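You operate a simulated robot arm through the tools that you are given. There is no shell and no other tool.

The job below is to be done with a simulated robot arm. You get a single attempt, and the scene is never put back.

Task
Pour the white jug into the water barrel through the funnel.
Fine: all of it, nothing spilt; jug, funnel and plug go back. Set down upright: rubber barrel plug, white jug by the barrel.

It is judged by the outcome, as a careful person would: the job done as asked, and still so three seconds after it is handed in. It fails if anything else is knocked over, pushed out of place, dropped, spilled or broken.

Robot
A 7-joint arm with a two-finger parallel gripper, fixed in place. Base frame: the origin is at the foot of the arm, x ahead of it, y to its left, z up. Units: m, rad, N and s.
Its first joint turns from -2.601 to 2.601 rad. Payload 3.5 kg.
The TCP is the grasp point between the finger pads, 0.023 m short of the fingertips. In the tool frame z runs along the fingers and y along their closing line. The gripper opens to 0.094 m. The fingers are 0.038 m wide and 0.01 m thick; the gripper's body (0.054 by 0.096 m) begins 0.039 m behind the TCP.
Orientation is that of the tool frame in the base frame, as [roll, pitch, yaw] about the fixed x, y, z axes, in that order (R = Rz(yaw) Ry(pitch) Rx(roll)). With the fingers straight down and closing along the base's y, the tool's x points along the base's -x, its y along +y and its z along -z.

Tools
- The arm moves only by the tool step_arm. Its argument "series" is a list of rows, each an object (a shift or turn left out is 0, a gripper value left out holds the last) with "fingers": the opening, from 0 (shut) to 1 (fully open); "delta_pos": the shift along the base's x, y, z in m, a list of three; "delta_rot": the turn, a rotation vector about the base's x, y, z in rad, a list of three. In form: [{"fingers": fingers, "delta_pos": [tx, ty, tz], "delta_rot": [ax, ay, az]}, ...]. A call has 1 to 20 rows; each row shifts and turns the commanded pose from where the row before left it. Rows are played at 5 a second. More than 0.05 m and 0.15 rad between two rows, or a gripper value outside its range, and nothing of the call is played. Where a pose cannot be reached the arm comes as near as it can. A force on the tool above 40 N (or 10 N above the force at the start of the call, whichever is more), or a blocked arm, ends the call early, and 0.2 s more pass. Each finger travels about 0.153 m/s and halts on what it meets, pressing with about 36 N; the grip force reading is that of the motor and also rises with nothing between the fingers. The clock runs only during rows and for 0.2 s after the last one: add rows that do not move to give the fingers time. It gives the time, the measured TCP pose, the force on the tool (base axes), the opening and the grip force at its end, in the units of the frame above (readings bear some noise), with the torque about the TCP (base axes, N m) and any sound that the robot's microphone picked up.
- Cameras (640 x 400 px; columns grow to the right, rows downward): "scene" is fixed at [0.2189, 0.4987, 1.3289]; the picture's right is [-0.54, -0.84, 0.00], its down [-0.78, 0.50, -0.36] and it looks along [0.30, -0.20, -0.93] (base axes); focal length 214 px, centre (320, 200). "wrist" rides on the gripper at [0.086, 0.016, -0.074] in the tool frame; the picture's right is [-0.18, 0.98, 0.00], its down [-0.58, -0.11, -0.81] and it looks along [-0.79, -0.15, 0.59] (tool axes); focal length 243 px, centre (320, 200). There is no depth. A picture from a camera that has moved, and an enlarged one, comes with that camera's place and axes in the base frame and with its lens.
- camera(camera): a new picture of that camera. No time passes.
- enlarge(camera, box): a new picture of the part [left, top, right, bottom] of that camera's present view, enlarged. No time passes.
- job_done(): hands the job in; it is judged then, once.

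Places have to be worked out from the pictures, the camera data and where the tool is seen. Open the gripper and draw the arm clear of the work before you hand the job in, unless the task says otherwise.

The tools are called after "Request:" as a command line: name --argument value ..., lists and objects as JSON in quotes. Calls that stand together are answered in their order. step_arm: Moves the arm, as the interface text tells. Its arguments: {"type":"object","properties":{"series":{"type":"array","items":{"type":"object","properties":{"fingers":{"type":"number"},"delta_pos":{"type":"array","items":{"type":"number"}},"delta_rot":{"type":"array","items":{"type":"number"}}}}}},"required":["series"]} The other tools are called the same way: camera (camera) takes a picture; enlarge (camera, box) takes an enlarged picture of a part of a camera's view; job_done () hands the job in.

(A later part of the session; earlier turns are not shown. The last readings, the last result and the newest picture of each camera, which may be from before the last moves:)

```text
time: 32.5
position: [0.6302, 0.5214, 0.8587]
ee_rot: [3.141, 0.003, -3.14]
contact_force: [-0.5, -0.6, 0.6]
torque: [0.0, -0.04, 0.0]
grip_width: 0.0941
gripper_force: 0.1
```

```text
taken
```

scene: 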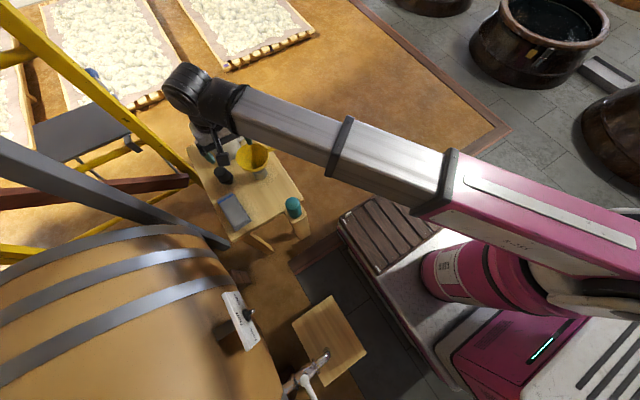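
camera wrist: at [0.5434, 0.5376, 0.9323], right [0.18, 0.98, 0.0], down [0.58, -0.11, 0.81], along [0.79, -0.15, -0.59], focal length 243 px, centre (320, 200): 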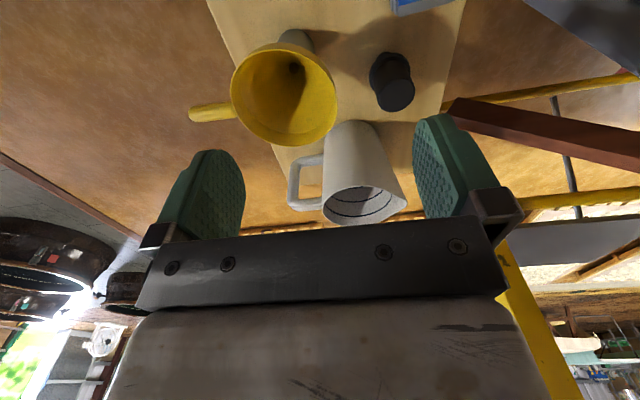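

The plug stands upright on the table. Enlarging to measure the funnel and jug from here.

Request:
enlarge --camera "wrist" --box '[180, 10, 340, 160]'

Request:
enlarge --camera "wrist" --box '[270, 110, 430, 240]'

```text
2.67 times, centred on (260, 85) of wrist
camera zoom: at [0.5434, 0.5376, 0.9323], right [0.18, 0.98, 0.0], down [0.58, -0.11, 0.81], along [0.79, -0.15, -0.59], focal length 647 px, centre (480, 507)
```

zoom: 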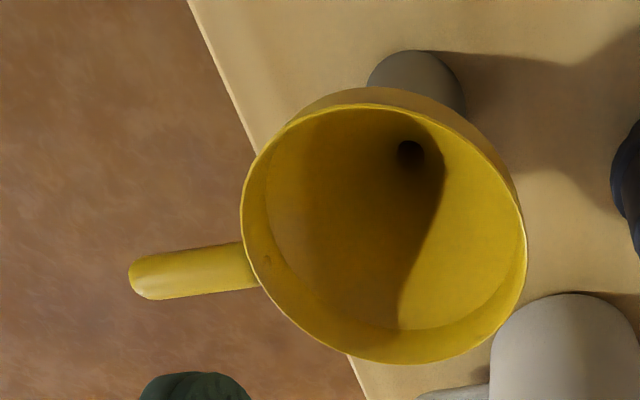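

```text
3.08 times, centred on (350, 175) of wrist
camera zoom: at [0.5434, 0.5376, 0.9323], right [0.18, 0.98, 0.0], down [0.58, -0.11, 0.81], along [0.79, -0.15, -0.59], focal length 746 px, centre (228, 277)
```

zoom: 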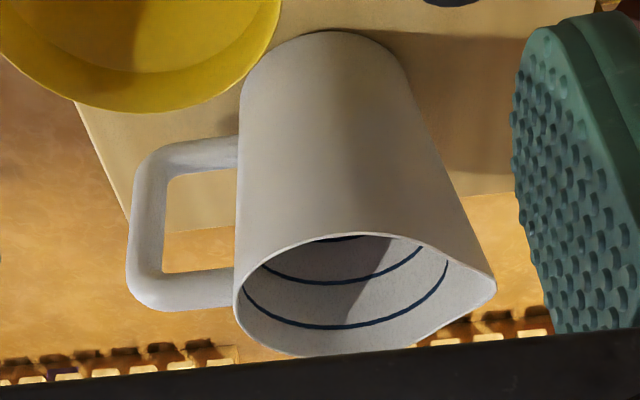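

Funnel rim is centred at about (0.678, 0.474, 0.69), handle along −y from y≈0.41 to 0.357 at x≈0.682. I'll move above the handle with the closing line along x (yaw +90°) and check.

Request:
step_arm --series '[{"delta_pos": [0, -0.02, 0], "delta_rot": [0, 0, 0.14]}, {"delta_pos": [0, -0.02, 0], "delta_rot": [0, 0, 0.14]}, {"delta_pos": [0, -0.02, 0], "delta_rot": [0, 0, 0.14]}, {"delta_pos": [0, -0.02, 0], "delta_rot": [0, 0, 0.14]}, {"delta_pos": [0.01, -0.02, 0], "delta_rot": [0, 0, 0.14]}, {"delta_pos": [0.01, -0.02, 0], "delta_rot": [0, 0, 0.14]}, {"delta_pos": [0.01, -0.018, -0.01], "delta_rot": [0, 0, 0.14]}, {"delta_pos": [0.01, 0, -0.01], "delta_rot": [0, 0, 0.14]}, {"delta_pos": [0.012, 0, -0.01], "delta_rot": [0, 0, 0.14]}, {"delta_rot": [0, 0, 0.14]}, {"delta_rot": [0, 0, 0.14]}, {"delta_rot": [0, 0, 0.029]}, {}]'

Request:
camera --camera "wrist"

Request:
enlarge --camera "scene" --box '[180, 100, 310, 200]'

```text
time: 35.3
position: [0.6812, 0.3843, 0.8278]
ee_rot: [3.14, 0.003, -1.57]
contact_force: [-0.6, 0.9, 0.0]
torque: [-0.01, 0.03, -0.01]
grip_width: 0.094
gripper_force: 0.0
```

```text
taken
camera wrist: at [0.6653, 0.2977, 0.9019], right [-0.98, 0.18, 0.0], down [0.11, 0.58, 0.81], along [0.15, 0.79, -0.59], focal length 243 px, centre (320, 200)
```

wrist: 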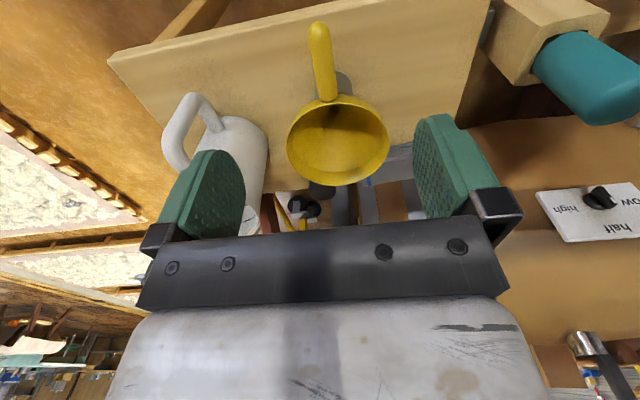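

```text
4.00 times, centred on (245, 150) of scene
camera zoom: at [0.2189, 0.4987, 1.3289], right [-0.54, -0.84, 0.0], down [-0.78, 0.5, -0.36], along [0.3, -0.2, -0.93], focal length 858 px, centre (620, 400)
```

zoom: 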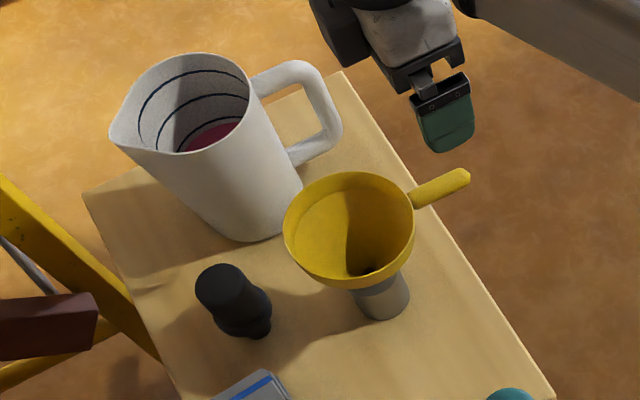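

Triangulating both views: the handle's axis is at z≈0.697, x≈0.678, y 0.365–0.42. Lowering with open fingers straddling it.

Request:
step_arm --series '[{"delta_pos": [-0.002, 0.003, -0.035]}, {"delta_pos": [0, 0, -0.035]}, {"delta_pos": [0, 0, -0.03]}, {"delta_pos": [0, 0, -0.02]}, {"delta_pos": [0, 0, -0.015]}, {}]'

Request:
camera --camera "wrist"

Request:
enlarge --camera "scene" --box '[180, 100, 310, 200]'

```text
time: 36.7
position: [0.6791, 0.387, 0.6922]
ee_rot: [3.142, 0.004, -1.57]
contact_force: [0.9, -0.2, 0.0]
torque: [0.0, 0.0, 0.02]
grip_width: 0.0939
gripper_force: 0.0
```

```text
taken
camera wrist: at [0.6621, 0.2997, 0.7661], right [-0.98, 0.18, 0.0], down [0.11, 0.58, 0.81], along [0.15, 0.79, -0.59], focal length 243 px, centre (320, 200)
```

wrist: 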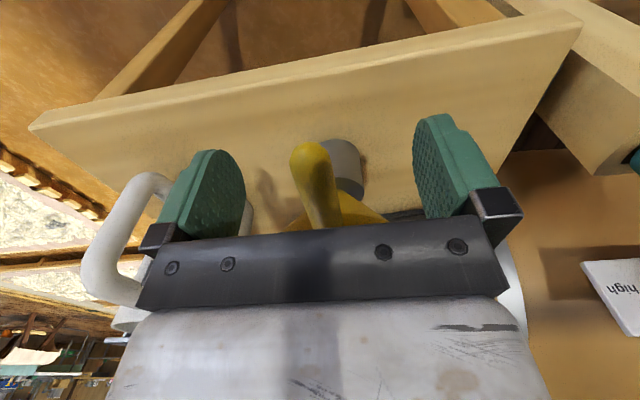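

```text
4.00 times, centred on (245, 150) of scene
camera zoom: at [0.2189, 0.4987, 1.3289], right [-0.54, -0.84, 0.0], down [-0.78, 0.5, -0.36], along [0.3, -0.2, -0.93], focal length 858 px, centre (620, 400)
```

zoom: 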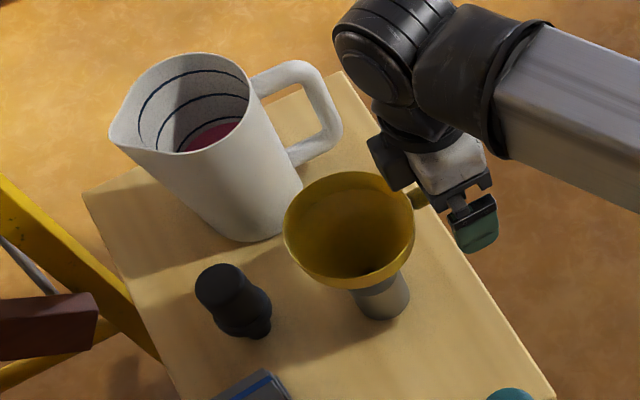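

The handle lies between the fingers, centred on the TCP. Closing gently.

Request:
step_arm --series '[{"fingers": 0.45}, {"fingers": 0.35}, {"fingers": 0.28}, {"fingers": 0.2}, {"fingers": 0.0}, {"fingers": 0.0}, {}]'

Request:
camera --camera "wrist"

Request:
enlarge --camera "scene" --box '[180, 100, 310, 200]'

```text
time: 38.3
position: [0.6785, 0.3863, 0.6921]
ee_rot: [3.139, 0.003, -1.572]
contact_force: [0.2, 0.3, 0.0]
torque: [-0.04, -0.04, 0.02]
grip_width: 0.0166
gripper_force: 35.7
```

```text
taken
camera wrist: at [0.662, 0.2997, 0.7662], right [-0.98, 0.18, 0.0], down [0.11, 0.58, 0.81], along [0.15, 0.79, -0.59], focal length 243 px, centre (320, 200)
```

wrist: 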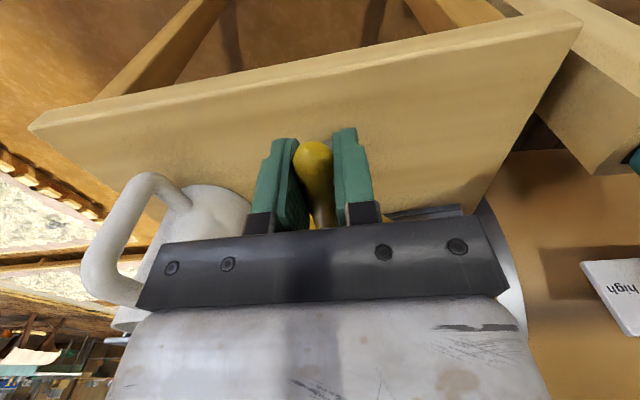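

```text
4.00 times, centred on (245, 150) of scene
camera zoom: at [0.2189, 0.4987, 1.3289], right [-0.54, -0.84, 0.0], down [-0.78, 0.5, -0.36], along [0.3, -0.2, -0.93], focal length 858 px, centre (620, 400)
```

zoom: 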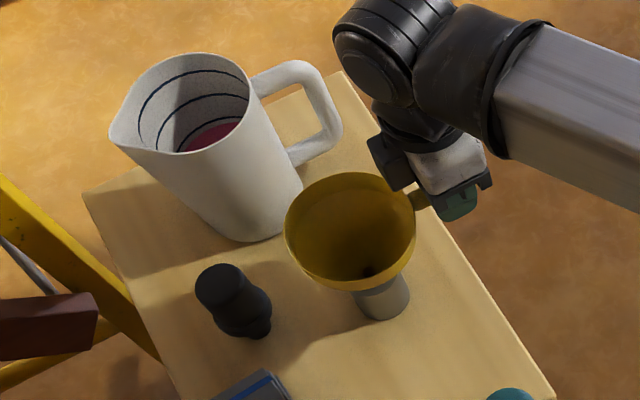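

Gripped (16.6 mm) and the funnel hasn't shifted. I'll note this grasp pose (0.679, 0.387, 0.692) for the return, and lift straight up.

Request:
step_arm --series '[{"delta_pos": [0, 0, 0.01]}, {"delta_pos": [0, 0, 0.015]}, {"delta_pos": [0, 0, 0.02]}, {"delta_pos": [0, 0, 0.02]}, {"delta_pos": [0, 0, 0.02]}, {"delta_pos": [0, 0, 0.02]}, {"delta_pos": [0, 0, 0.02]}, {}]'

Request:
camera --camera "wrist"

Request:
enlarge --camera "scene" --box '[180, 100, 310, 200]'

```text
time: 40.1
position: [0.6806, 0.3885, 0.8197]
ee_rot: [3.14, 0.002, -1.57]
contact_force: [-0.1, 0.1, -0.4]
torque: [-0.06, -0.03, -0.03]
grip_width: 0.0166
gripper_force: 36.0
```

```text
taken
camera wrist: at [0.6636, 0.3006, 0.8933], right [-0.98, 0.18, 0.0], down [0.11, 0.58, 0.81], along [0.15, 0.79, -0.59], focal length 243 px, centre (320, 200)
```

wrist: 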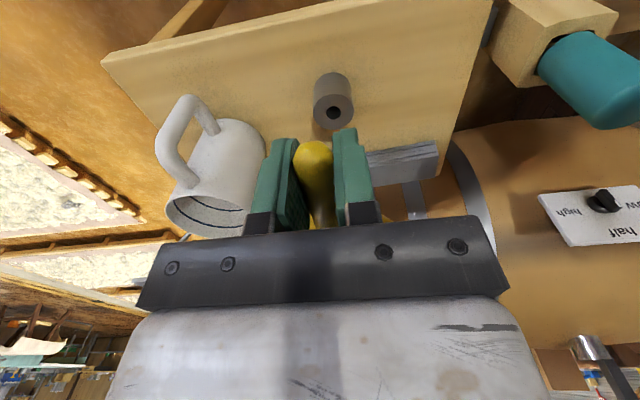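

```text
4.00 times, centred on (245, 150) of scene
camera zoom: at [0.2189, 0.4987, 1.3289], right [-0.54, -0.84, 0.0], down [-0.78, 0.5, -0.36], along [0.3, -0.2, -0.93], focal length 858 px, centre (620, 400)
```

zoom: 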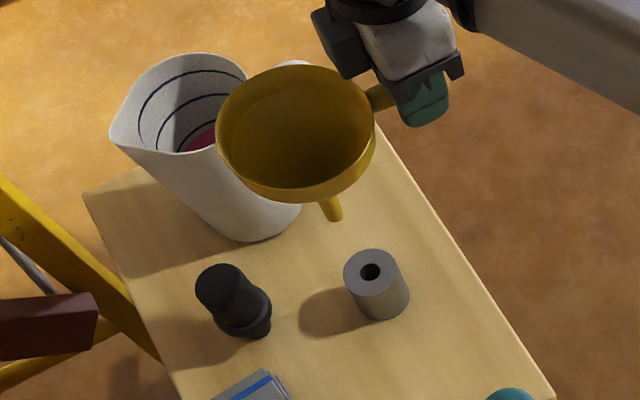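

The funnel came out cleanly, leaving the stand in place; its stem tip is about 0.097 m below the TCP and its axis about 0.086 m in +y. Carrying it around to the barrel now.

Request:
step_arm --series '[{"delta_pos": [-0.036, 0.0084, 0.026]}, {"delta_pos": [-0.036, 0.0084, 0.026]}, {"delta_pos": [-0.036, 0.0084, 0.026]}, {"delta_pos": [-0.036, 0.0084, 0.026]}, {"delta_pos": [-0.036, 0.0084, 0.026]}, {"delta_pos": [-0.0295, 0.029, 0.005]}, {"delta_pos": [-0.0295, 0.029, 0.005]}, {"delta_pos": [-0.0295, 0.029, 0.005]}, {"delta_pos": [-0.0295, 0.029, 0.005]}, {"delta_pos": [-0.0295, 0.029, 0.005]}, {"delta_pos": [-0.0295, 0.029, 0.005]}, {"delta_pos": [-0.0295, 0.029, 0.005]}, {"delta_pos": [-0.0295, 0.029, 0.005]}, {"delta_pos": [-0.0295, 0.029, 0.005]}, {"delta_pos": [-0.0295, 0.029, 0.005]}, {}]'

Request:
camera --camera "wrist"

```text
time: 43.5
position: [0.205, 0.7204, 0.9967]
ee_rot: [-3.141, 0.004, -1.571]
contact_force: [0.5, 0.2, -0.3]
torque: [-0.03, -0.02, 0.01]
grip_width: 0.0166
gripper_force: 36.2
```

```text
taken
camera wrist: at [0.1889, 0.6338, 1.0704], right [-0.98, 0.18, 0.0], down [0.11, 0.58, 0.81], along [0.15, 0.79, -0.59], focal length 243 px, centre (320, 200)
```

wrist: 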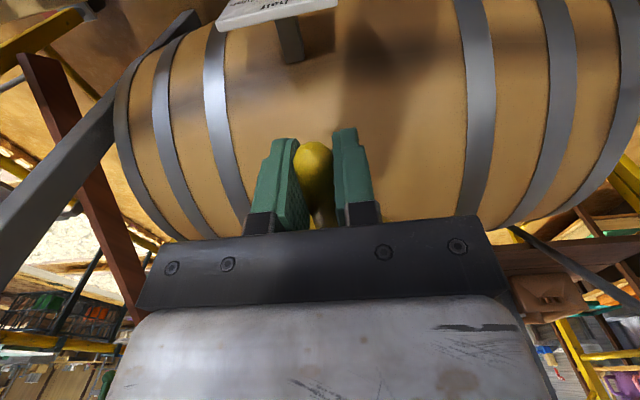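

The neck is hidden behind the gripper from here, but its position is known well (bore leaves about ±1 cm for the stem). Moving so that the funnel axis sits over (0.200, 1.021).

Request:
step_arm --series '[{"delta_pos": [-0.0008, 0.0356, 0.0005]}, {"delta_pos": [-0.0008, 0.0356, 0.0005]}, {"delta_pos": [-0.0008, 0.0356, 0.0005]}, {"delta_pos": [-0.0008, 0.0356, 0.0005]}, {"delta_pos": [-0.0008, 0.0356, 0.0005]}, {"delta_pos": [-0.0005, 0.0356, 0.0005]}, {}, {}]'

Request:
camera --camera "wrist"

Request:
camera --camera "scene"

```text
time: 45.3
position: [0.2028, 0.9308, 1.0009]
ee_rot: [3.14, 0.003, -1.572]
contact_force: [-0.6, -0.2, -0.8]
torque: [-0.04, 0.0, -0.01]
grip_width: 0.0167
gripper_force: 36.0
```

```text
taken
camera wrist: at [0.1864, 0.8442, 1.0738], right [-0.98, 0.18, 0.0], down [0.11, 0.58, 0.81], along [0.15, 0.79, -0.59], focal length 243 px, centre (320, 200)
```

wrist: 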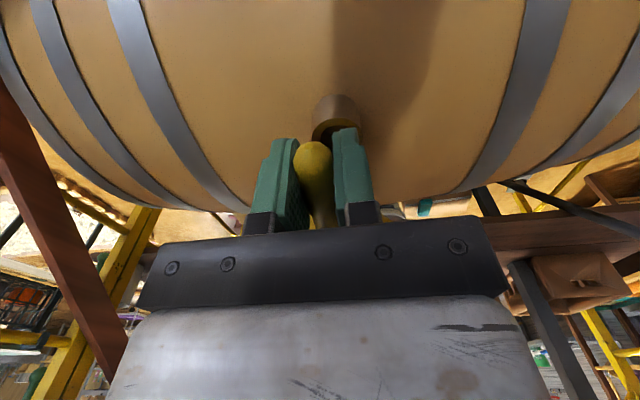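

```text
taken
```

scene: 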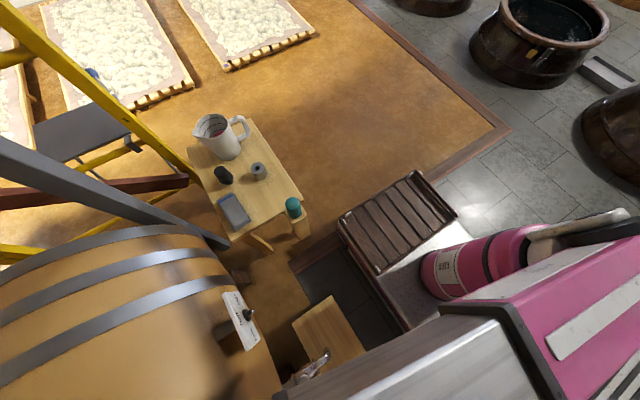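

Request:
enlarge --camera "wrist" --box '[270, 80, 400, 180]'

```text
4.00 times, centred on (335, 130) of wrist
camera zoom: at [0.1864, 0.8442, 1.0738], right [-0.98, 0.18, 0.0], down [0.11, 0.58, 0.81], along [0.15, 0.79, -0.59], focal length 970 px, centre (260, 480)
```

zoom: 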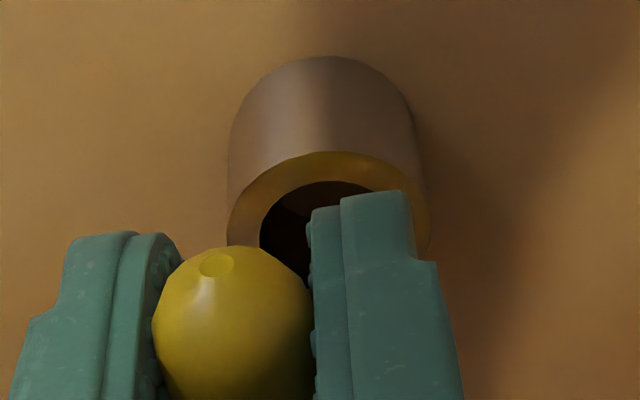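

Neck confirmed at (0.200, 1.022, rim 0.856). With a small correction of (−1 mm, +3 mm), I'll lower the funnel stem into the neck.

Request:
step_arm --series '[{"delta_pos": [-0.001, 0.003, 0]}, {"delta_pos": [0, 0, -0.015]}, {"delta_pos": [0, 0, -0.015]}, {"delta_pos": [0, 0, -0.015]}, {"delta_pos": [0, 0, -0.01]}, {"delta_pos": [0, 0, -0.01]}, {}]'

Request:
camera --camera "wrist"

```text
time: 46.9
position: [0.2002, 0.9331, 0.9382]
ee_rot: [3.142, 0.003, -1.572]
contact_force: [0.8, -16.3, 22.0]
torque: [1.11, 0.02, -0.01]
grip_width: 0.0166
gripper_force: 36.3
```

```text
taken
camera wrist: at [0.1833, 0.8468, 1.0113], right [-0.98, 0.18, 0.0], down [0.11, 0.58, 0.81], along [0.15, 0.79, -0.59], focal length 243 px, centre (320, 200)
```

wrist: 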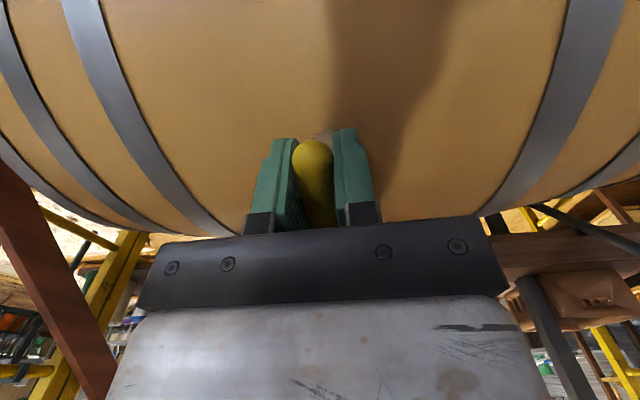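

The cone's far (+y) side touches the neck rim first: force −y and up. I'll raise slightly, shift −y by 5 mm, and lower again to centre it.

Request:
step_arm --series '[{"delta_pos": [0, 0, 0.006]}, {"delta_pos": [0, -0.005, 0]}, {"delta_pos": [0, 0, -0.003]}, {"delta_pos": [0, 0, -0.002]}, {}]'

```text
time: 48.1
position: [0.1999, 0.9309, 0.9377]
ee_rot: [-3.141, 0.003, -1.571]
contact_force: [0.4, -0.3, -0.5]
torque: [-0.02, -0.02, 0.04]
grip_width: 0.0165
gripper_force: 36.0
```

Request:
step_arm --series '[{"delta_pos": [0, 0, -0.003]}, {"delta_pos": [0, 0, -0.003]}, {}]'

```text
time: 48.9
position: [0.199, 0.9293, 0.9328]
ee_rot: [-3.141, 0.005, -1.571]
contact_force: [0.4, -13.4, 19.1]
torque: [1.15, -0.01, -0.01]
grip_width: 0.0169
gripper_force: 36.4
```

Request:
step_arm --series '[{"delta_pos": [0, 0, 0.005]}, {"delta_pos": [0, -0.006, 0]}, {"delta_pos": [0, 0, -0.004]}, {"delta_pos": [0, 0, -0.003]}, {}]'

```text
time: 50.1
position: [0.1996, 0.9248, 0.9301]
ee_rot: [3.141, 0.005, -1.57]
contact_force: [0.7, -2.3, 12.6]
torque: [1.25, 0.05, -0.07]
grip_width: 0.0168
gripper_force: 35.9
```

Force is now almost purely vertical, so the cone is nearly centred on the neck. I'll relieve the downward press by about 1–2 mm and nudge −y slightly before releasing.

Request:
step_arm --series '[{"delta_pos": [0, -0.001, 0.001]}, {}]'

Request:
enlarge --camera "wrist" --box '[240, 80, 420, 240]'

```text
time: 50.7
position: [0.2004, 0.9251, 0.9303]
ee_rot: [3.14, 0.001, -1.571]
contact_force: [1.4, -0.3, 5.1]
torque: [0.68, 0.01, -0.03]
grip_width: 0.0169
gripper_force: 35.9
```

```text
2.50 times, centred on (330, 160) of wrist
camera zoom: at [0.1831, 0.8375, 1.0037], right [-0.98, 0.18, 0.0], down [0.11, 0.58, 0.81], along [0.15, 0.79, -0.59], focal length 606 px, centre (295, 300)
```

zoom: 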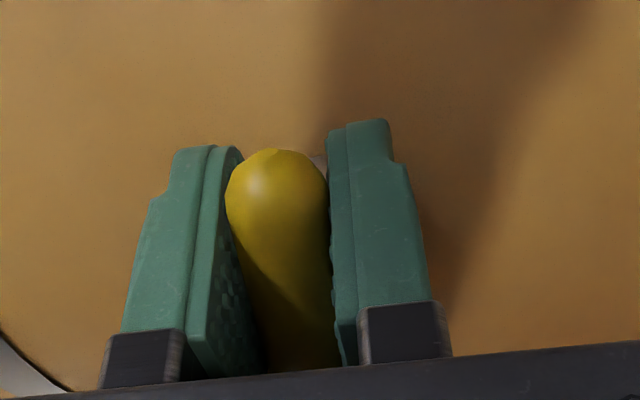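

The readings suggest it is nearly centred but possibly still a little high. I'll probe once more: raise 4 mm, shift −y 3 mm, lower again and compare lateral force and contact height.

Request:
step_arm --series '[{"delta_pos": [0, 0, 0.004]}, {"delta_pos": [0, -0.003, 0]}, {"delta_pos": [0, 0, -0.003]}, {"delta_pos": [0, 0, -0.002]}, {}]'

```text
time: 51.9
position: [0.1997, 0.9208, 0.9303]
ee_rot: [-3.141, 0.005, -1.57]
contact_force: [0.0, 0.2, 0.3]
torque: [-0.06, 0.01, -0.02]
grip_width: 0.0171
gripper_force: 36.1
```

Request:
step_arm --series '[{"delta_pos": [0, 0, -0.002]}, {"delta_pos": [0, 0, -0.002]}, {}]'

```text
time: 52.7
position: [0.1993, 0.9195, 0.9261]
ee_rot: [3.141, 0.003, -1.57]
contact_force: [1.0, -9.5, 15.2]
torque: [1.23, 0.02, -0.06]
grip_width: 0.0167
gripper_force: 36.2
```

Still one-sided contact on the +y edge, fixed in space at y≈1.0465. I'll keep stepping −y and lowering until the contact becomes symmetric.

Request:
step_arm --series '[{"delta_pos": [0, 0, 0.004]}, {"delta_pos": [0, -0.005, 0]}, {"delta_pos": [0, 0, -0.003]}, {"delta_pos": [0, 0, -0.003]}, {}]'

```text
time: 53.9
position: [0.1983, 0.9154, 0.9233]
ee_rot: [-3.141, 0.004, -1.572]
contact_force: [0.1, -6.8, 12.0]
torque: [1.24, 0.04, 0.03]
grip_width: 0.0167
gripper_force: 35.7
```

Contact stays on the +y edge with the stem already about 3 cm inside the neck, so the cone will self-centre when let go. I'll relax the press to near zero first.

Request:
step_arm --series '[{"delta_pos": [0, 0.002, 0.001]}, {}]'

```text
time: 54.5
position: [0.1977, 0.9193, 0.9247]
ee_rot: [-3.141, 0.004, -1.571]
contact_force: [0.9, -6.3, 6.2]
torque: [0.44, 0.02, -0.02]
grip_width: 0.0167
gripper_force: 36.0
```

Request:
step_arm --series '[{"delta_pos": [0, 0, 0.001]}, {"fingers": 0.2}, {"fingers": 0.25}, {"fingers": 0.35}, {"fingers": 0.6}, {"fingers": 1.0}, {}, {}]'

Request:
camera --camera "wrist"

Request:
enlarge --camera "wrist" --box '[230, 80, 430, 240]'

```text
time: 56.3
position: [0.1983, 0.9182, 0.9253]
ee_rot: [3.14, 0.004, -1.571]
contact_force: [-0.3, -0.9, -0.1]
torque: [0.0, -0.03, 0.01]
grip_width: 0.0939
gripper_force: 0.0
```

```text
taken
camera wrist: at [0.1826, 0.8326, 0.9987], right [-0.98, 0.18, 0.0], down [0.11, 0.58, 0.81], along [0.15, 0.79, -0.59], focal length 243 px, centre (320, 200)
```

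wrist: 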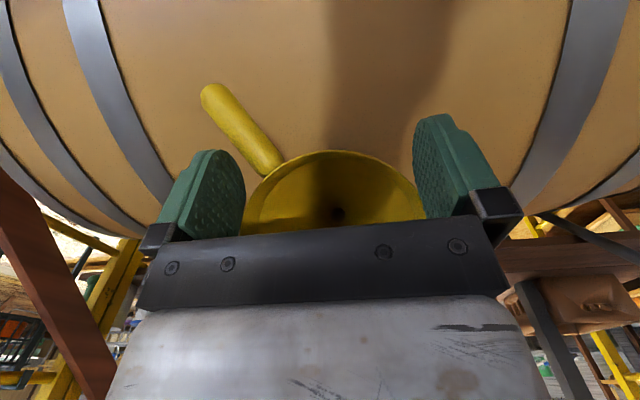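

```text
2.50 times, centred on (330, 160) of wrist
camera zoom: at [0.1826, 0.8326, 0.9987], right [-0.98, 0.18, 0.0], down [0.11, 0.58, 0.81], along [0.15, 0.79, -0.59], focal length 606 px, centre (295, 300)
```

zoom: 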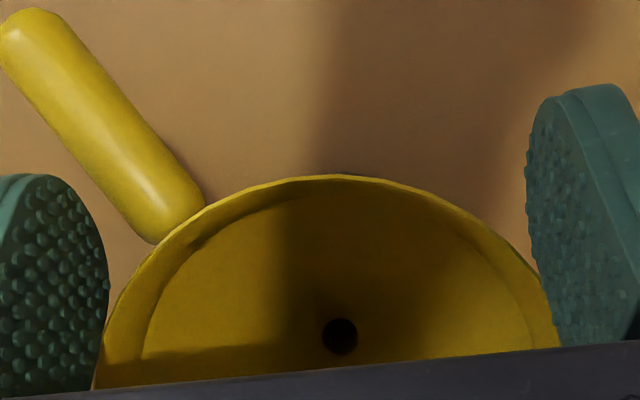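

The funnel has settled into the neck but swung about 35° around its axis, handle now toward +x/−y. I'll lift the gripper straight up slowly and back off to inspect how it sits.

Request:
step_arm --series '[{"delta_pos": [0, 0, 0.01]}, {"delta_pos": [0, 0, 0.015]}, {"delta_pos": [0, 0, 0.02]}, {"delta_pos": [0, 0, 0.03]}, {"delta_pos": [0, -0.02, 0.03]}, {"delta_pos": [0, -0.04, 0.02]}, {"delta_pos": [0, -0.04, 0]}]'

Request:
camera --camera "wrist"

Request:
enlarge --camera "wrist" --box '[240, 60, 420, 240]'

```text
time: 57.9
position: [0.1983, 0.8161, 1.0521]
ee_rot: [-3.142, 0.003, -1.57]
contact_force: [-0.1, -0.4, -0.7]
torque: [0.01, -0.01, -0.03]
grip_width: 0.0941
gripper_force: 0.1
```

```text
taken
camera wrist: at [0.1827, 0.7303, 1.126], right [-0.98, 0.18, 0.0], down [0.11, 0.58, 0.81], along [0.15, 0.79, -0.59], focal length 243 px, centre (320, 200)
```

wrist: 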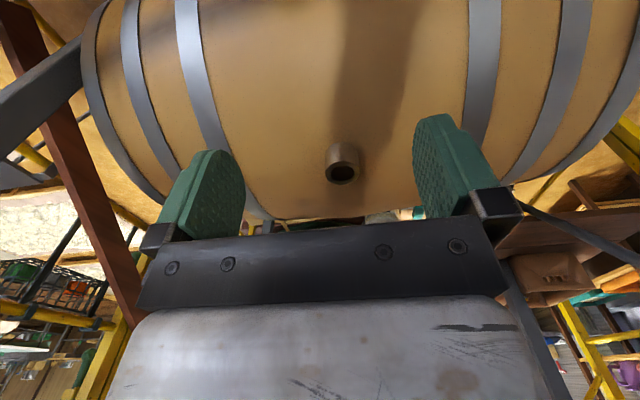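

```text
2.22 times, centred on (330, 150) of wrist
camera zoom: at [0.1827, 0.7303, 1.126], right [-0.98, 0.18, 0.0], down [0.11, 0.58, 0.81], along [0.15, 0.79, -0.59], focal length 539 px, centre (298, 311)
```

zoom: 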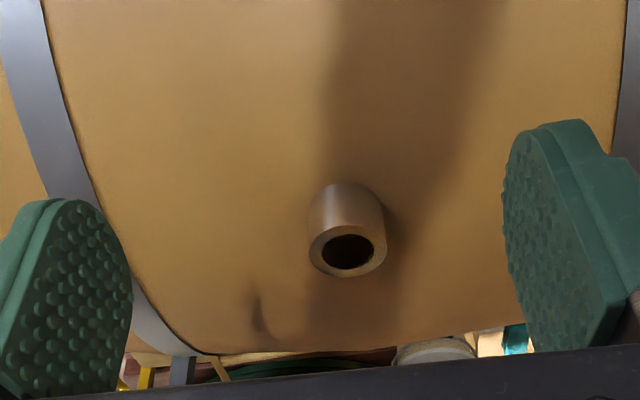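

The funnel is no longer in the neck, so it slid off. I need to find where it went.

Request:
camera --camera "scene"

Request:
enlarge --camera "wrist" --box '[100, 0, 500, 250]'

```text
taken
```

scene: 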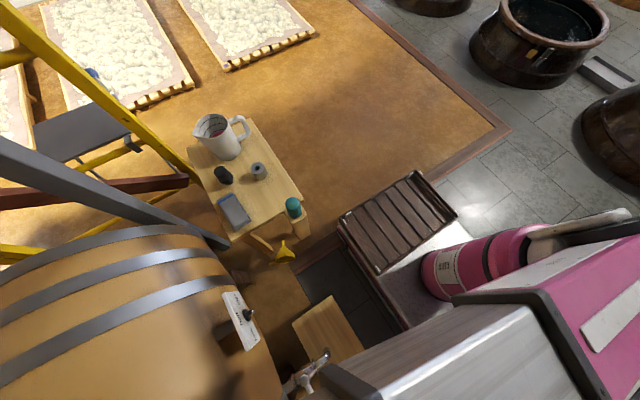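

```text
1.60 times, centred on (300, 125) of wrist
camera zoom: at [0.1827, 0.7303, 1.126], right [-0.98, 0.18, 0.0], down [0.11, 0.58, 0.81], along [0.15, 0.79, -0.59], focal length 388 px, centre (352, 320)
```

zoom: 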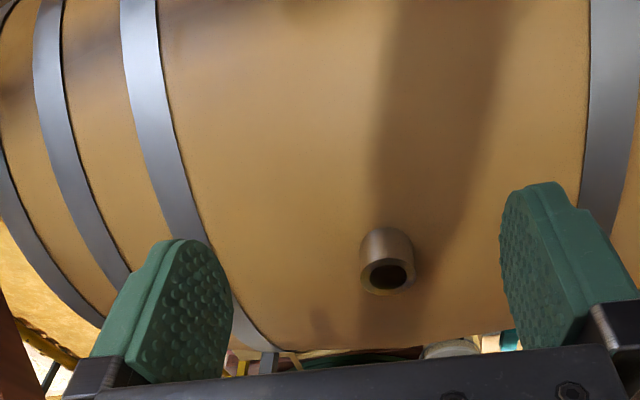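

A yellow shape has appeared on the floor by the table's near leg. Enlarging it.

Request:
enlarge --camera "scene" --box '[220, 200, 350, 300]'

```text
4.00 times, centred on (285, 250) of scene
camera zoom: at [0.2189, 0.4987, 1.3289], right [-0.54, -0.84, 0.0], down [-0.78, 0.5, -0.36], along [0.3, -0.2, -0.93], focal length 858 px, centre (460, 0)
```

zoom: 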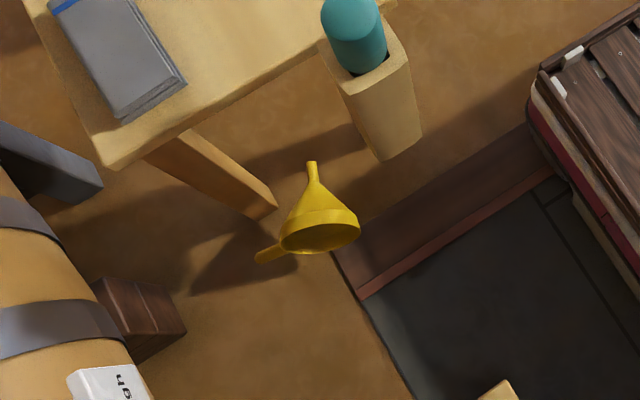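

The funnel tipped off the neck toward its handle side and now lies on the floor near the table's near leg, around (0.45, 0.59). I must recover it; first I'll back off and lower the camera to look at it and judge the floor height and reach.

Request:
step_arm --series '[{"delta_pos": [0.0065, -0.0395, -0.015]}, {"delta_pos": [0.0065, -0.0395, -0.015]}, {"delta_pos": [0.0065, -0.0395, -0.015]}, {"delta_pos": [0.0065, -0.0395, -0.015]}, {"delta_pos": [0.0065, -0.0395, -0.02]}, {"delta_pos": [0.0065, -0.0395, -0.02]}, {"delta_pos": [0.0065, -0.0395, -0.02]}, {"delta_pos": [0.0065, -0.0395, -0.02]}, {"delta_pos": [0, -0.01, -0.0375], "delta_rot": [0, 0, -0.06]}, {"delta_pos": [0, -0.01, -0.0375], "delta_rot": [0, 0, -0.06]}, {"delta_pos": [0, -0.01, -0.0375], "delta_rot": [0, 0, -0.06]}, {"delta_pos": [0, -0.01, -0.0375], "delta_rot": [0, 0, -0.06]}, {"delta_pos": [0, -0.01, -0.0375], "delta_rot": [0, 0, -0.06]}, {"delta_pos": [0, -0.01, -0.0375], "delta_rot": [0, 0, -0.06]}, {"delta_pos": [0, -0.01, -0.0375], "delta_rot": [0, 0, -0.06]}, {"delta_pos": [0, -0.01, -0.0375], "delta_rot": [0, 0, -0.06]}, {}]'

Request:
camera --camera "wrist"

Request:
camera --camera "scene"

```text
time: 61.5
position: [0.2576, 0.4235, 0.6103]
ee_rot: [-3.141, 0.004, -2.053]
contact_force: [0.7, 0.4, -0.1]
torque: [0.03, -0.01, 0.0]
grip_width: 0.0939
gripper_force: 0.1
out of reach, approached as far as the arm can: row 14
```

```text
taken
camera wrist: at [0.2031, 0.356, 0.684], right [-0.79, 0.62, 0.0], down [0.36, 0.46, 0.81], along [0.5, 0.64, -0.59], focal length 243 px, centre (320, 200)
```

wrist: 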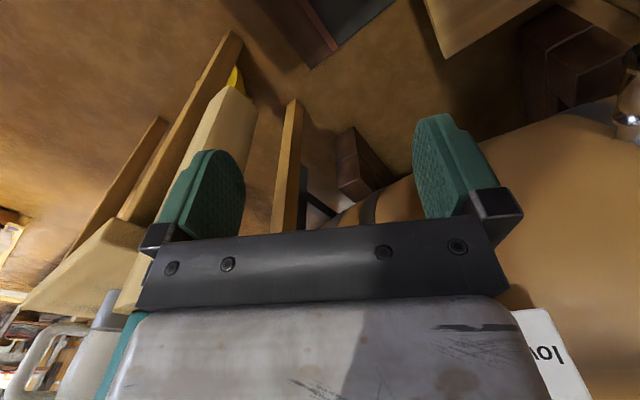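

```text
taken
```

scene: 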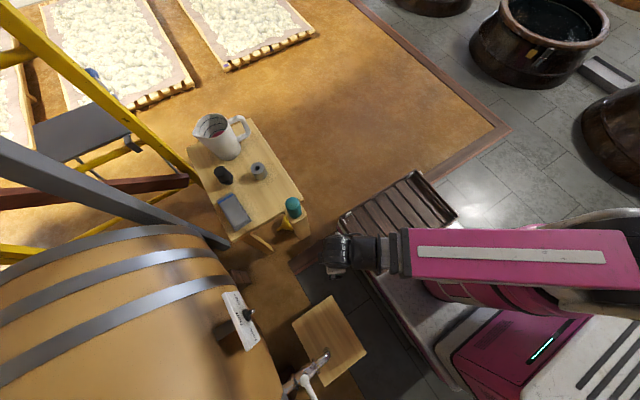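

The funnel seems to have rolled on, now under the teal holder at the table edge. Enlarging both views.

Request:
enlarge --camera "scene" --box '[220, 180, 350, 280]'

Request:
enlarge --camera "wrist" --box '[150, 20, 350, 180]'

```text
4.00 times, centred on (285, 230) of scene
camera zoom: at [0.2189, 0.4987, 1.3289], right [-0.54, -0.84, 0.0], down [-0.78, 0.5, -0.36], along [0.3, -0.2, -0.93], focal length 858 px, centre (460, 80)
```

zoom: 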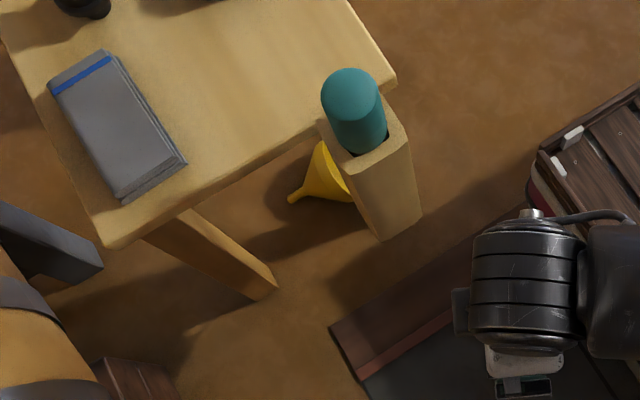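

```text
2.50 times, centred on (250, 100) of wrist
camera zoom: at [0.2031, 0.356, 0.684], right [-0.79, 0.62, 0.0], down [0.36, 0.46, 0.81], along [0.5, 0.64, -0.59], focal length 606 px, centre (495, 450)
```

zoom: 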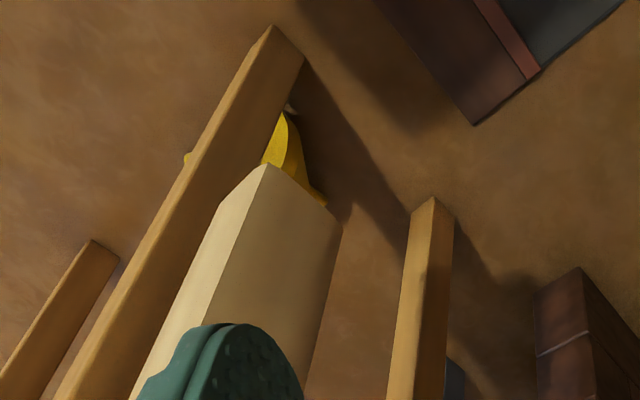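

The funnel has rolled under the table next to the near-right leg, its handle apparently reaching toward −y near (0.69, 0.43) on the floor (z≈0). I'll move the camera around to the table's right side to view it from there.

Request:
step_arm --series '[{"delta_pos": [0.02, -0.035, 0]}, {"delta_pos": [0.02, -0.035, 0]}, {"delta_pos": [0.02, -0.035, 0]}, {"delta_pos": [0.02, -0.035, 0]}, {"delta_pos": [0.03, -0.03, 0]}, {"delta_pos": [0.04, -0.02, 0], "delta_rot": [0, 0, 0.1]}, {"delta_pos": [0.04, -0.02, -0.01], "delta_rot": [0, 0, 0.1]}, {"delta_pos": [0.04, -0.01, -0.02], "delta_rot": [0, 0, 0.1]}, {"delta_pos": [0.04, 0, -0.02], "delta_rot": [0, 0, 0.1]}, {"delta_pos": [0.04, 0, -0.02], "delta_rot": [0, 0, 0.1]}, {"delta_pos": [0.02, 0, -0.03]}, {}]'

Request:
camera --camera "wrist"

Request:
camera --camera "scene"

```text
time: 64.1
position: [0.6161, 0.2369, 0.4976]
ee_rot: [3.14, 0.004, -1.549]
contact_force: [0.3, 1.2, -0.5]
torque: [0.02, 0.01, 0.01]
grip_width: 0.094
gripper_force: 0.1
out of reach, approached as far as the arm can: row 1, 2, 3, 4
```

```text
taken
camera wrist: at [0.6016, 0.15, 0.5705], right [-0.99, 0.16, 0.0], down [0.1, 0.58, 0.81], along [0.13, 0.8, -0.59], focal length 243 px, centre (320, 200)
```

wrist: 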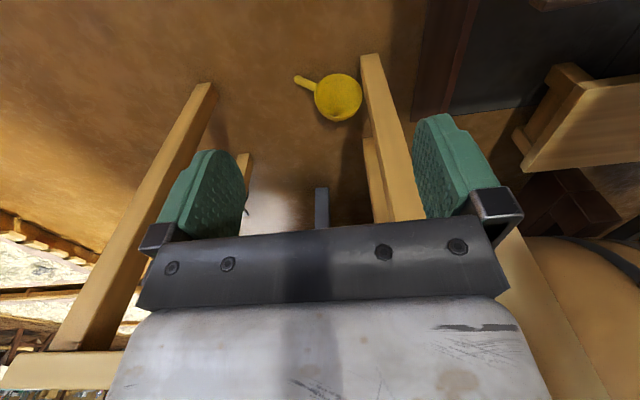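

```text
taken
```

scene: 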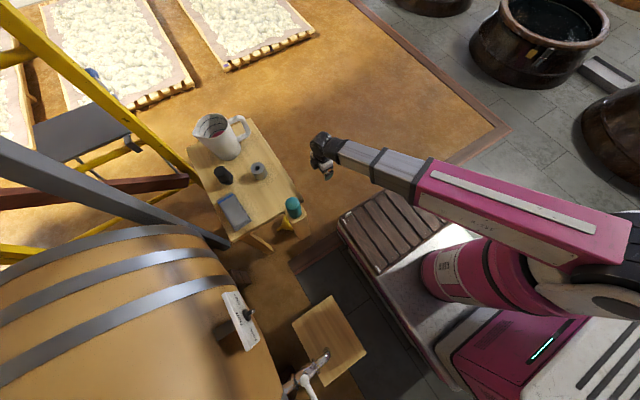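

Good view: the funnel lies just inside the table's right side next to the near leg. Enlarging.

Request:
enlarge --camera "wrist" --box '[260, 40, 420, 150]'

```text
3.64 times, centred on (340, 95) of wrist
camera zoom: at [0.6016, 0.15, 0.5705], right [-0.99, 0.16, 0.0], down [0.1, 0.58, 0.81], along [0.13, 0.8, -0.59], focal length 882 px, centre (247, 582)
```

zoom: 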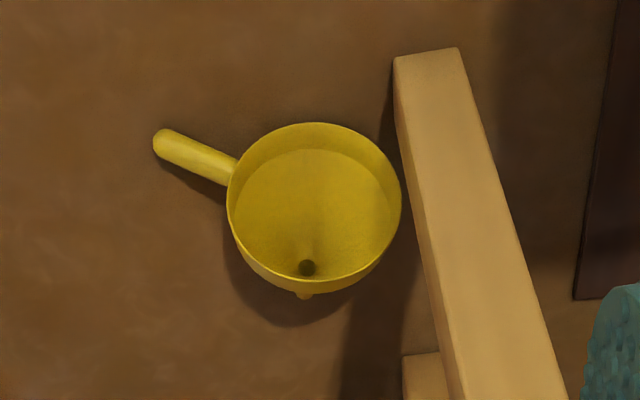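

The funnel lies with its mouth facing −y/up, rim top near (0.61, 0.484, 0.095), close to the leg at x≈0.53. I can pinch its lip from the table's open side with the tool pitched toward +y. First I'll turn the wrist (yaw +90°) and tilt 60°, staying well back and above, to test that pose.

Request:
step_arm --series '[{"delta_pos": [0, -0.01, 0], "delta_rot": [0, 0, 0.14]}, {"delta_pos": [0, -0.01, 0], "delta_rot": [0, 0, 0.14]}, {"delta_pos": [0, -0.01, 0], "delta_rot": [0, 0, 0.14]}, {"delta_rot": [0, 0, 0.14]}, {"delta_rot": [0, 0, 0.14]}, {"delta_rot": [0, 0, 0.14]}, {"delta_rot": [0, 0, 0.14]}, {"delta_rot": [0, 0, 0.14]}, {"delta_rot": [0, 0, 0.14]}, {"delta_rot": [0, 0, 0.14]}, {"delta_rot": [0, 0, 0.149]}, {}]'

Request:
camera --camera "scene"

```text
time: 66.7
position: [0.6134, 0.2065, 0.4983]
ee_rot: [3.141, 0.003, 0.001]
contact_force: [0.5, -0.5, 0.6]
torque: [-0.01, 0.01, 0.0]
grip_width: 0.094
gripper_force: 0.0
```

```text
taken
```

scene: 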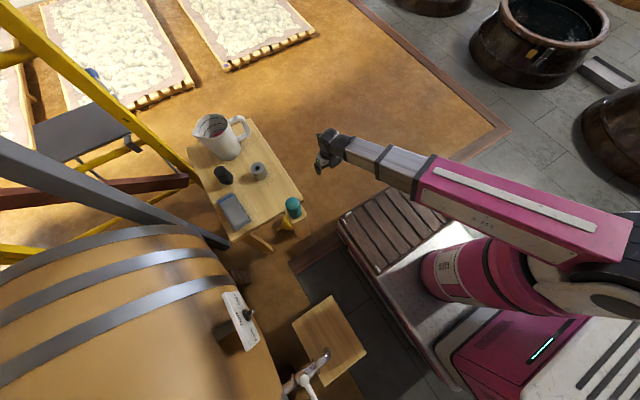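

Yaw reached without trouble. Now tilting the tool about x toward +y while lowering to z≈0.3, still outside the table edge.

Request:
step_arm --series '[{"delta_pos": [0, 0, -0.03], "delta_rot": [0.13, 0, 0]}, {"delta_pos": [0, 0, -0.03], "delta_rot": [0.13, 0, 0]}, {"delta_pos": [0, 0, -0.03], "delta_rot": [0.13, 0, 0]}, {"delta_pos": [0, 0, -0.03], "delta_rot": [0.13, 0, 0]}, {"delta_pos": [0, 0, -0.03], "delta_rot": [0.13, 0, 0]}, {"delta_pos": [0, 0, -0.03], "delta_rot": [0.13, 0, 0]}, {"delta_pos": [0, 0, -0.02], "delta_rot": [0.13, 0, 0]}, {"delta_rot": [0.137, 0, 0]}, {}]'

Request:
camera --camera "wrist"

Request:
camera --camera "scene"

```text
time: 68.7
position: [0.6192, 0.3798, 0.4014]
ee_rot: [-2.4, 0.17, -0.183]
contact_force: [0.3, 0.5, 0.3]
torque: [0.0, 0.03, 0.04]
grip_width: 0.0938
gripper_force: 0.1
out of reach, approached as far as the arm can: row 3, 4, 5, 6, 7, 8
```

```text
taken
camera wrist: at [0.6992, 0.3017, 0.4298], right [-0.42, -0.66, -0.62], down [-0.53, -0.37, 0.76], along [-0.73, 0.65, -0.2], focal length 243 px, centre (320, 200)
```

wrist: 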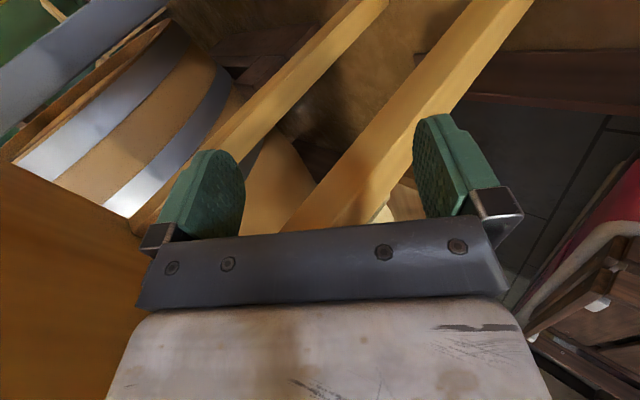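

```text
taken
```

scene: 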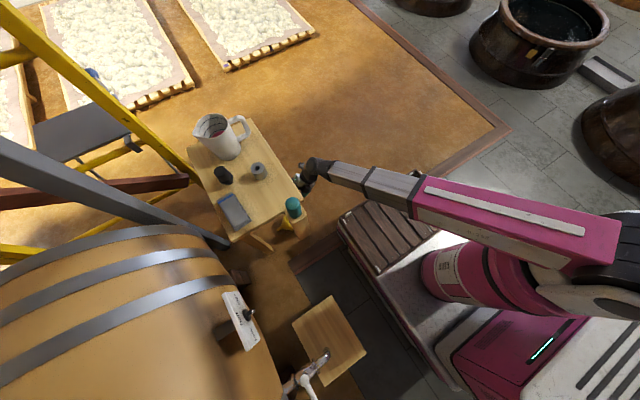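

That tilted pose at low height is out of reach and the arm drifted toward the table edge, so I'll reverse those commands right away and return to the upright pose.

Request:
step_arm --series '[{"delta_rot": [-0.137, 0, 0]}, {"delta_pos": [0, 0, 0.02], "delta_rot": [-0.13, 0, 0]}, {"delta_pos": [0, 0, 0.03], "delta_rot": [-0.13, 0, 0]}, {"delta_pos": [0, 0, 0.03], "delta_rot": [-0.13, 0, 0]}, {"delta_pos": [0, 0, 0.03], "delta_rot": [-0.13, 0, 0]}, {"delta_pos": [0, 0, 0.03], "delta_rot": [-0.13, 0, 0]}, {"delta_pos": [0, 0, 0.03], "delta_rot": [-0.13, 0, 0]}, {"delta_pos": [0, 0, 0.03], "delta_rot": [-0.13, 0, 0]}, {}]'

Request:
camera --camera "scene"

```text
time: 69.5
position: [0.619, 0.3745, 0.444]
ee_rot: [-2.787, 0.091, -0.227]
contact_force: [1.8, 0.6, -12.1]
torque: [-0.25, -0.07, -0.03]
grip_width: 0.094
gripper_force: 0.0
stopped in row 4: the force on the tool passed its limit at 84 N (the readings are from after the stop); the commanded pose is now the measured one
```

```text
taken
```

scene: 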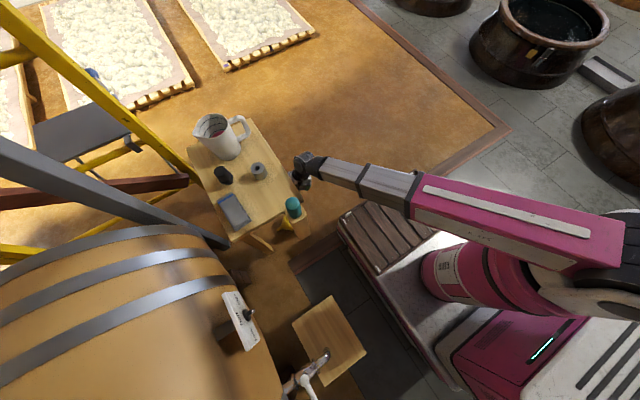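

The gripper touched the table's underside on the way up (84 N, then stopped). Items on the table look unmoved. I'll move slightly down and straight out in −y before anything else.

Request:
step_arm --series '[{"delta_pos": [0, 0, -0.006]}, {"delta_pos": [0, -0.02, 0]}, {"delta_pos": [0, -0.03, 0]}, {"delta_pos": [0, -0.03, 0]}, {"delta_pos": [0, -0.03, 0]}, {"delta_pos": [0, -0.03, 0]}, {}]'

Request:
camera --camera "scene"

Request:
enlarge --camera "scene" --box '[180, 100, 310, 200]'

```text
time: 71.2
position: [0.6157, 0.2337, 0.4388]
ee_rot: [-2.786, 0.091, -0.227]
contact_force: [-0.5, 0.4, 0.2]
torque: [-0.01, 0.0, -0.03]
grip_width: 0.0939
gripper_force: 0.2
```

```text
taken
```

scene: 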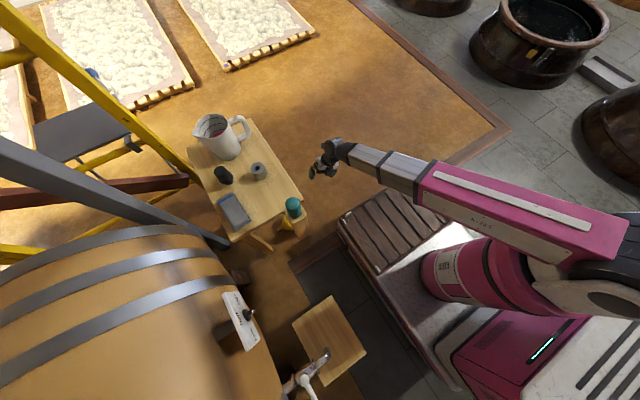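

```text
4.00 times, centred on (245, 150) of scene
camera zoom: at [0.2189, 0.4987, 1.3289], right [-0.54, -0.84, 0.0], down [-0.78, 0.5, -0.36], along [0.3, -0.2, -0.93], focal length 858 px, centre (620, 400)
```

zoom: 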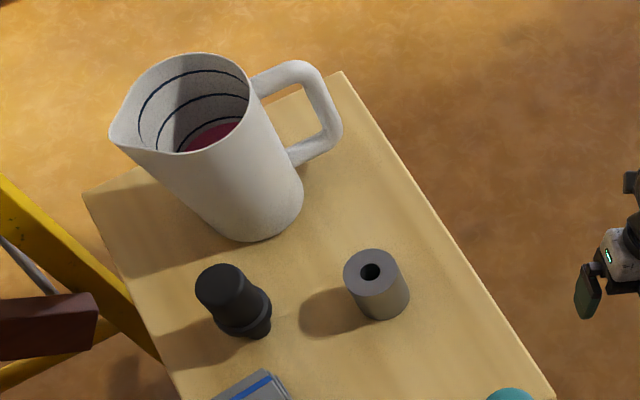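

The table items are exactly where they were. I'll level the tool back to straight down, then test how low the arm can go here.

Request:
step_arm --series '[{"delta_rot": [0, 0, 0.1135]}, {"delta_rot": [0, 0, 0.1135]}, {"delta_rot": [0, -0.091, 0]}, {"delta_rot": [-0.1185, 0, 0]}, {"delta_rot": [-0.1185, 0, 0]}, {"delta_rot": [-0.1186, 0, 0]}, {}]'

Request:
camera --camera "wrist"

```text
time: 72.8
position: [0.6165, 0.2563, 0.4459]
ee_rot: [3.141, 0.001, 0.002]
contact_force: [-0.1, 0.3, -0.7]
torque: [0.01, 0.0, 0.03]
grip_width: 0.0936
gripper_force: 0.1
out of reach, approached as far as the arm can: row 2, 3
```

```text
taken
camera wrist: at [0.7019, 0.2396, 0.5204], right [-0.18, -0.98, 0.0], down [-0.58, 0.11, 0.81], along [-0.79, 0.15, -0.59], focal length 243 px, centre (320, 200)
```

wrist: 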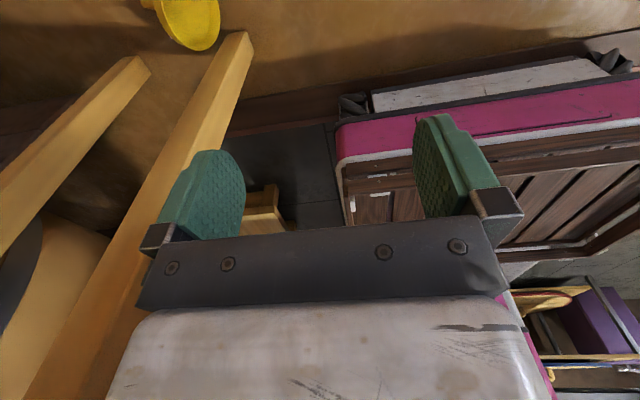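

Now a test of how low the arm can go here, tool pointing down, outside the table.

Request:
step_arm --series '[{"delta_pos": [0, -0.02, -0.02]}, {"delta_pos": [0, 0, -0.03]}, {"delta_pos": [0, 0, -0.03]}, {"delta_pos": [0, 0, -0.03]}, {}]'

```text
time: 74.0
position: [0.6138, 0.2372, 0.3329]
ee_rot: [3.14, 0.0, 0.0]
contact_force: [0.0, 0.7, -0.4]
torque: [-0.03, 0.02, 0.01]
grip_width: 0.094
gripper_force: 0.1
```

Request:
step_arm --series '[{"delta_pos": [0, 0, -0.03]}, {"delta_pos": [0, 0, -0.03]}, {"delta_pos": [0, 0, -0.03]}, {"delta_pos": [0, 0, -0.03]}, {}]'

Request:
camera --camera "scene"

Request:
camera --camera "wrist"

```text
time: 75.2
position: [0.6146, 0.2368, 0.2161]
ee_rot: [3.14, 0.0, -0.001]
contact_force: [0.8, -0.1, -0.5]
torque: [0.0, -0.01, -0.02]
grip_width: 0.0941
gripper_force: 0.2
```

```text
taken
```

scene: 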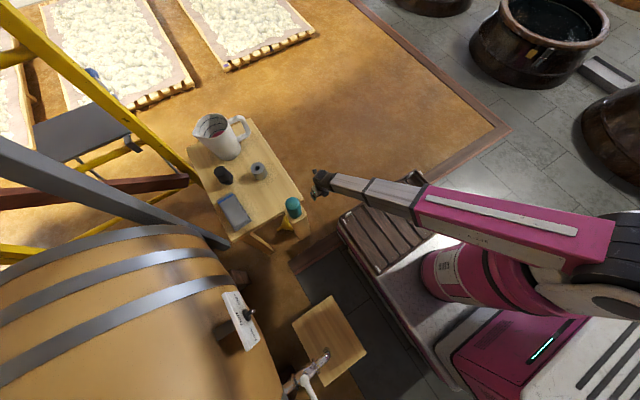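

```text
taken
camera wrist: at [0.7012, 0.2194, 0.2908], right [-0.18, -0.98, 0.0], down [-0.58, 0.11, 0.81], along [-0.79, 0.15, -0.59], focal length 243 px, centre (320, 200)
```

wrist: 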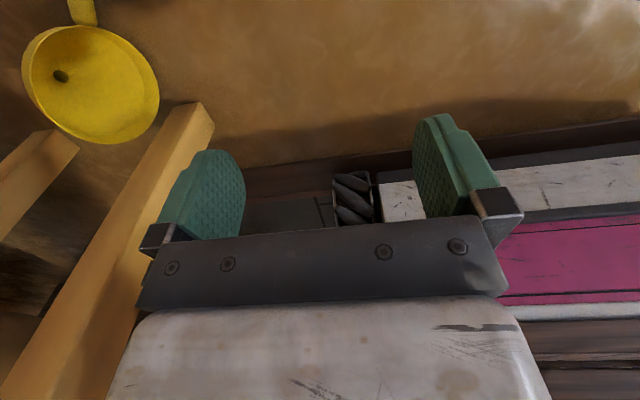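

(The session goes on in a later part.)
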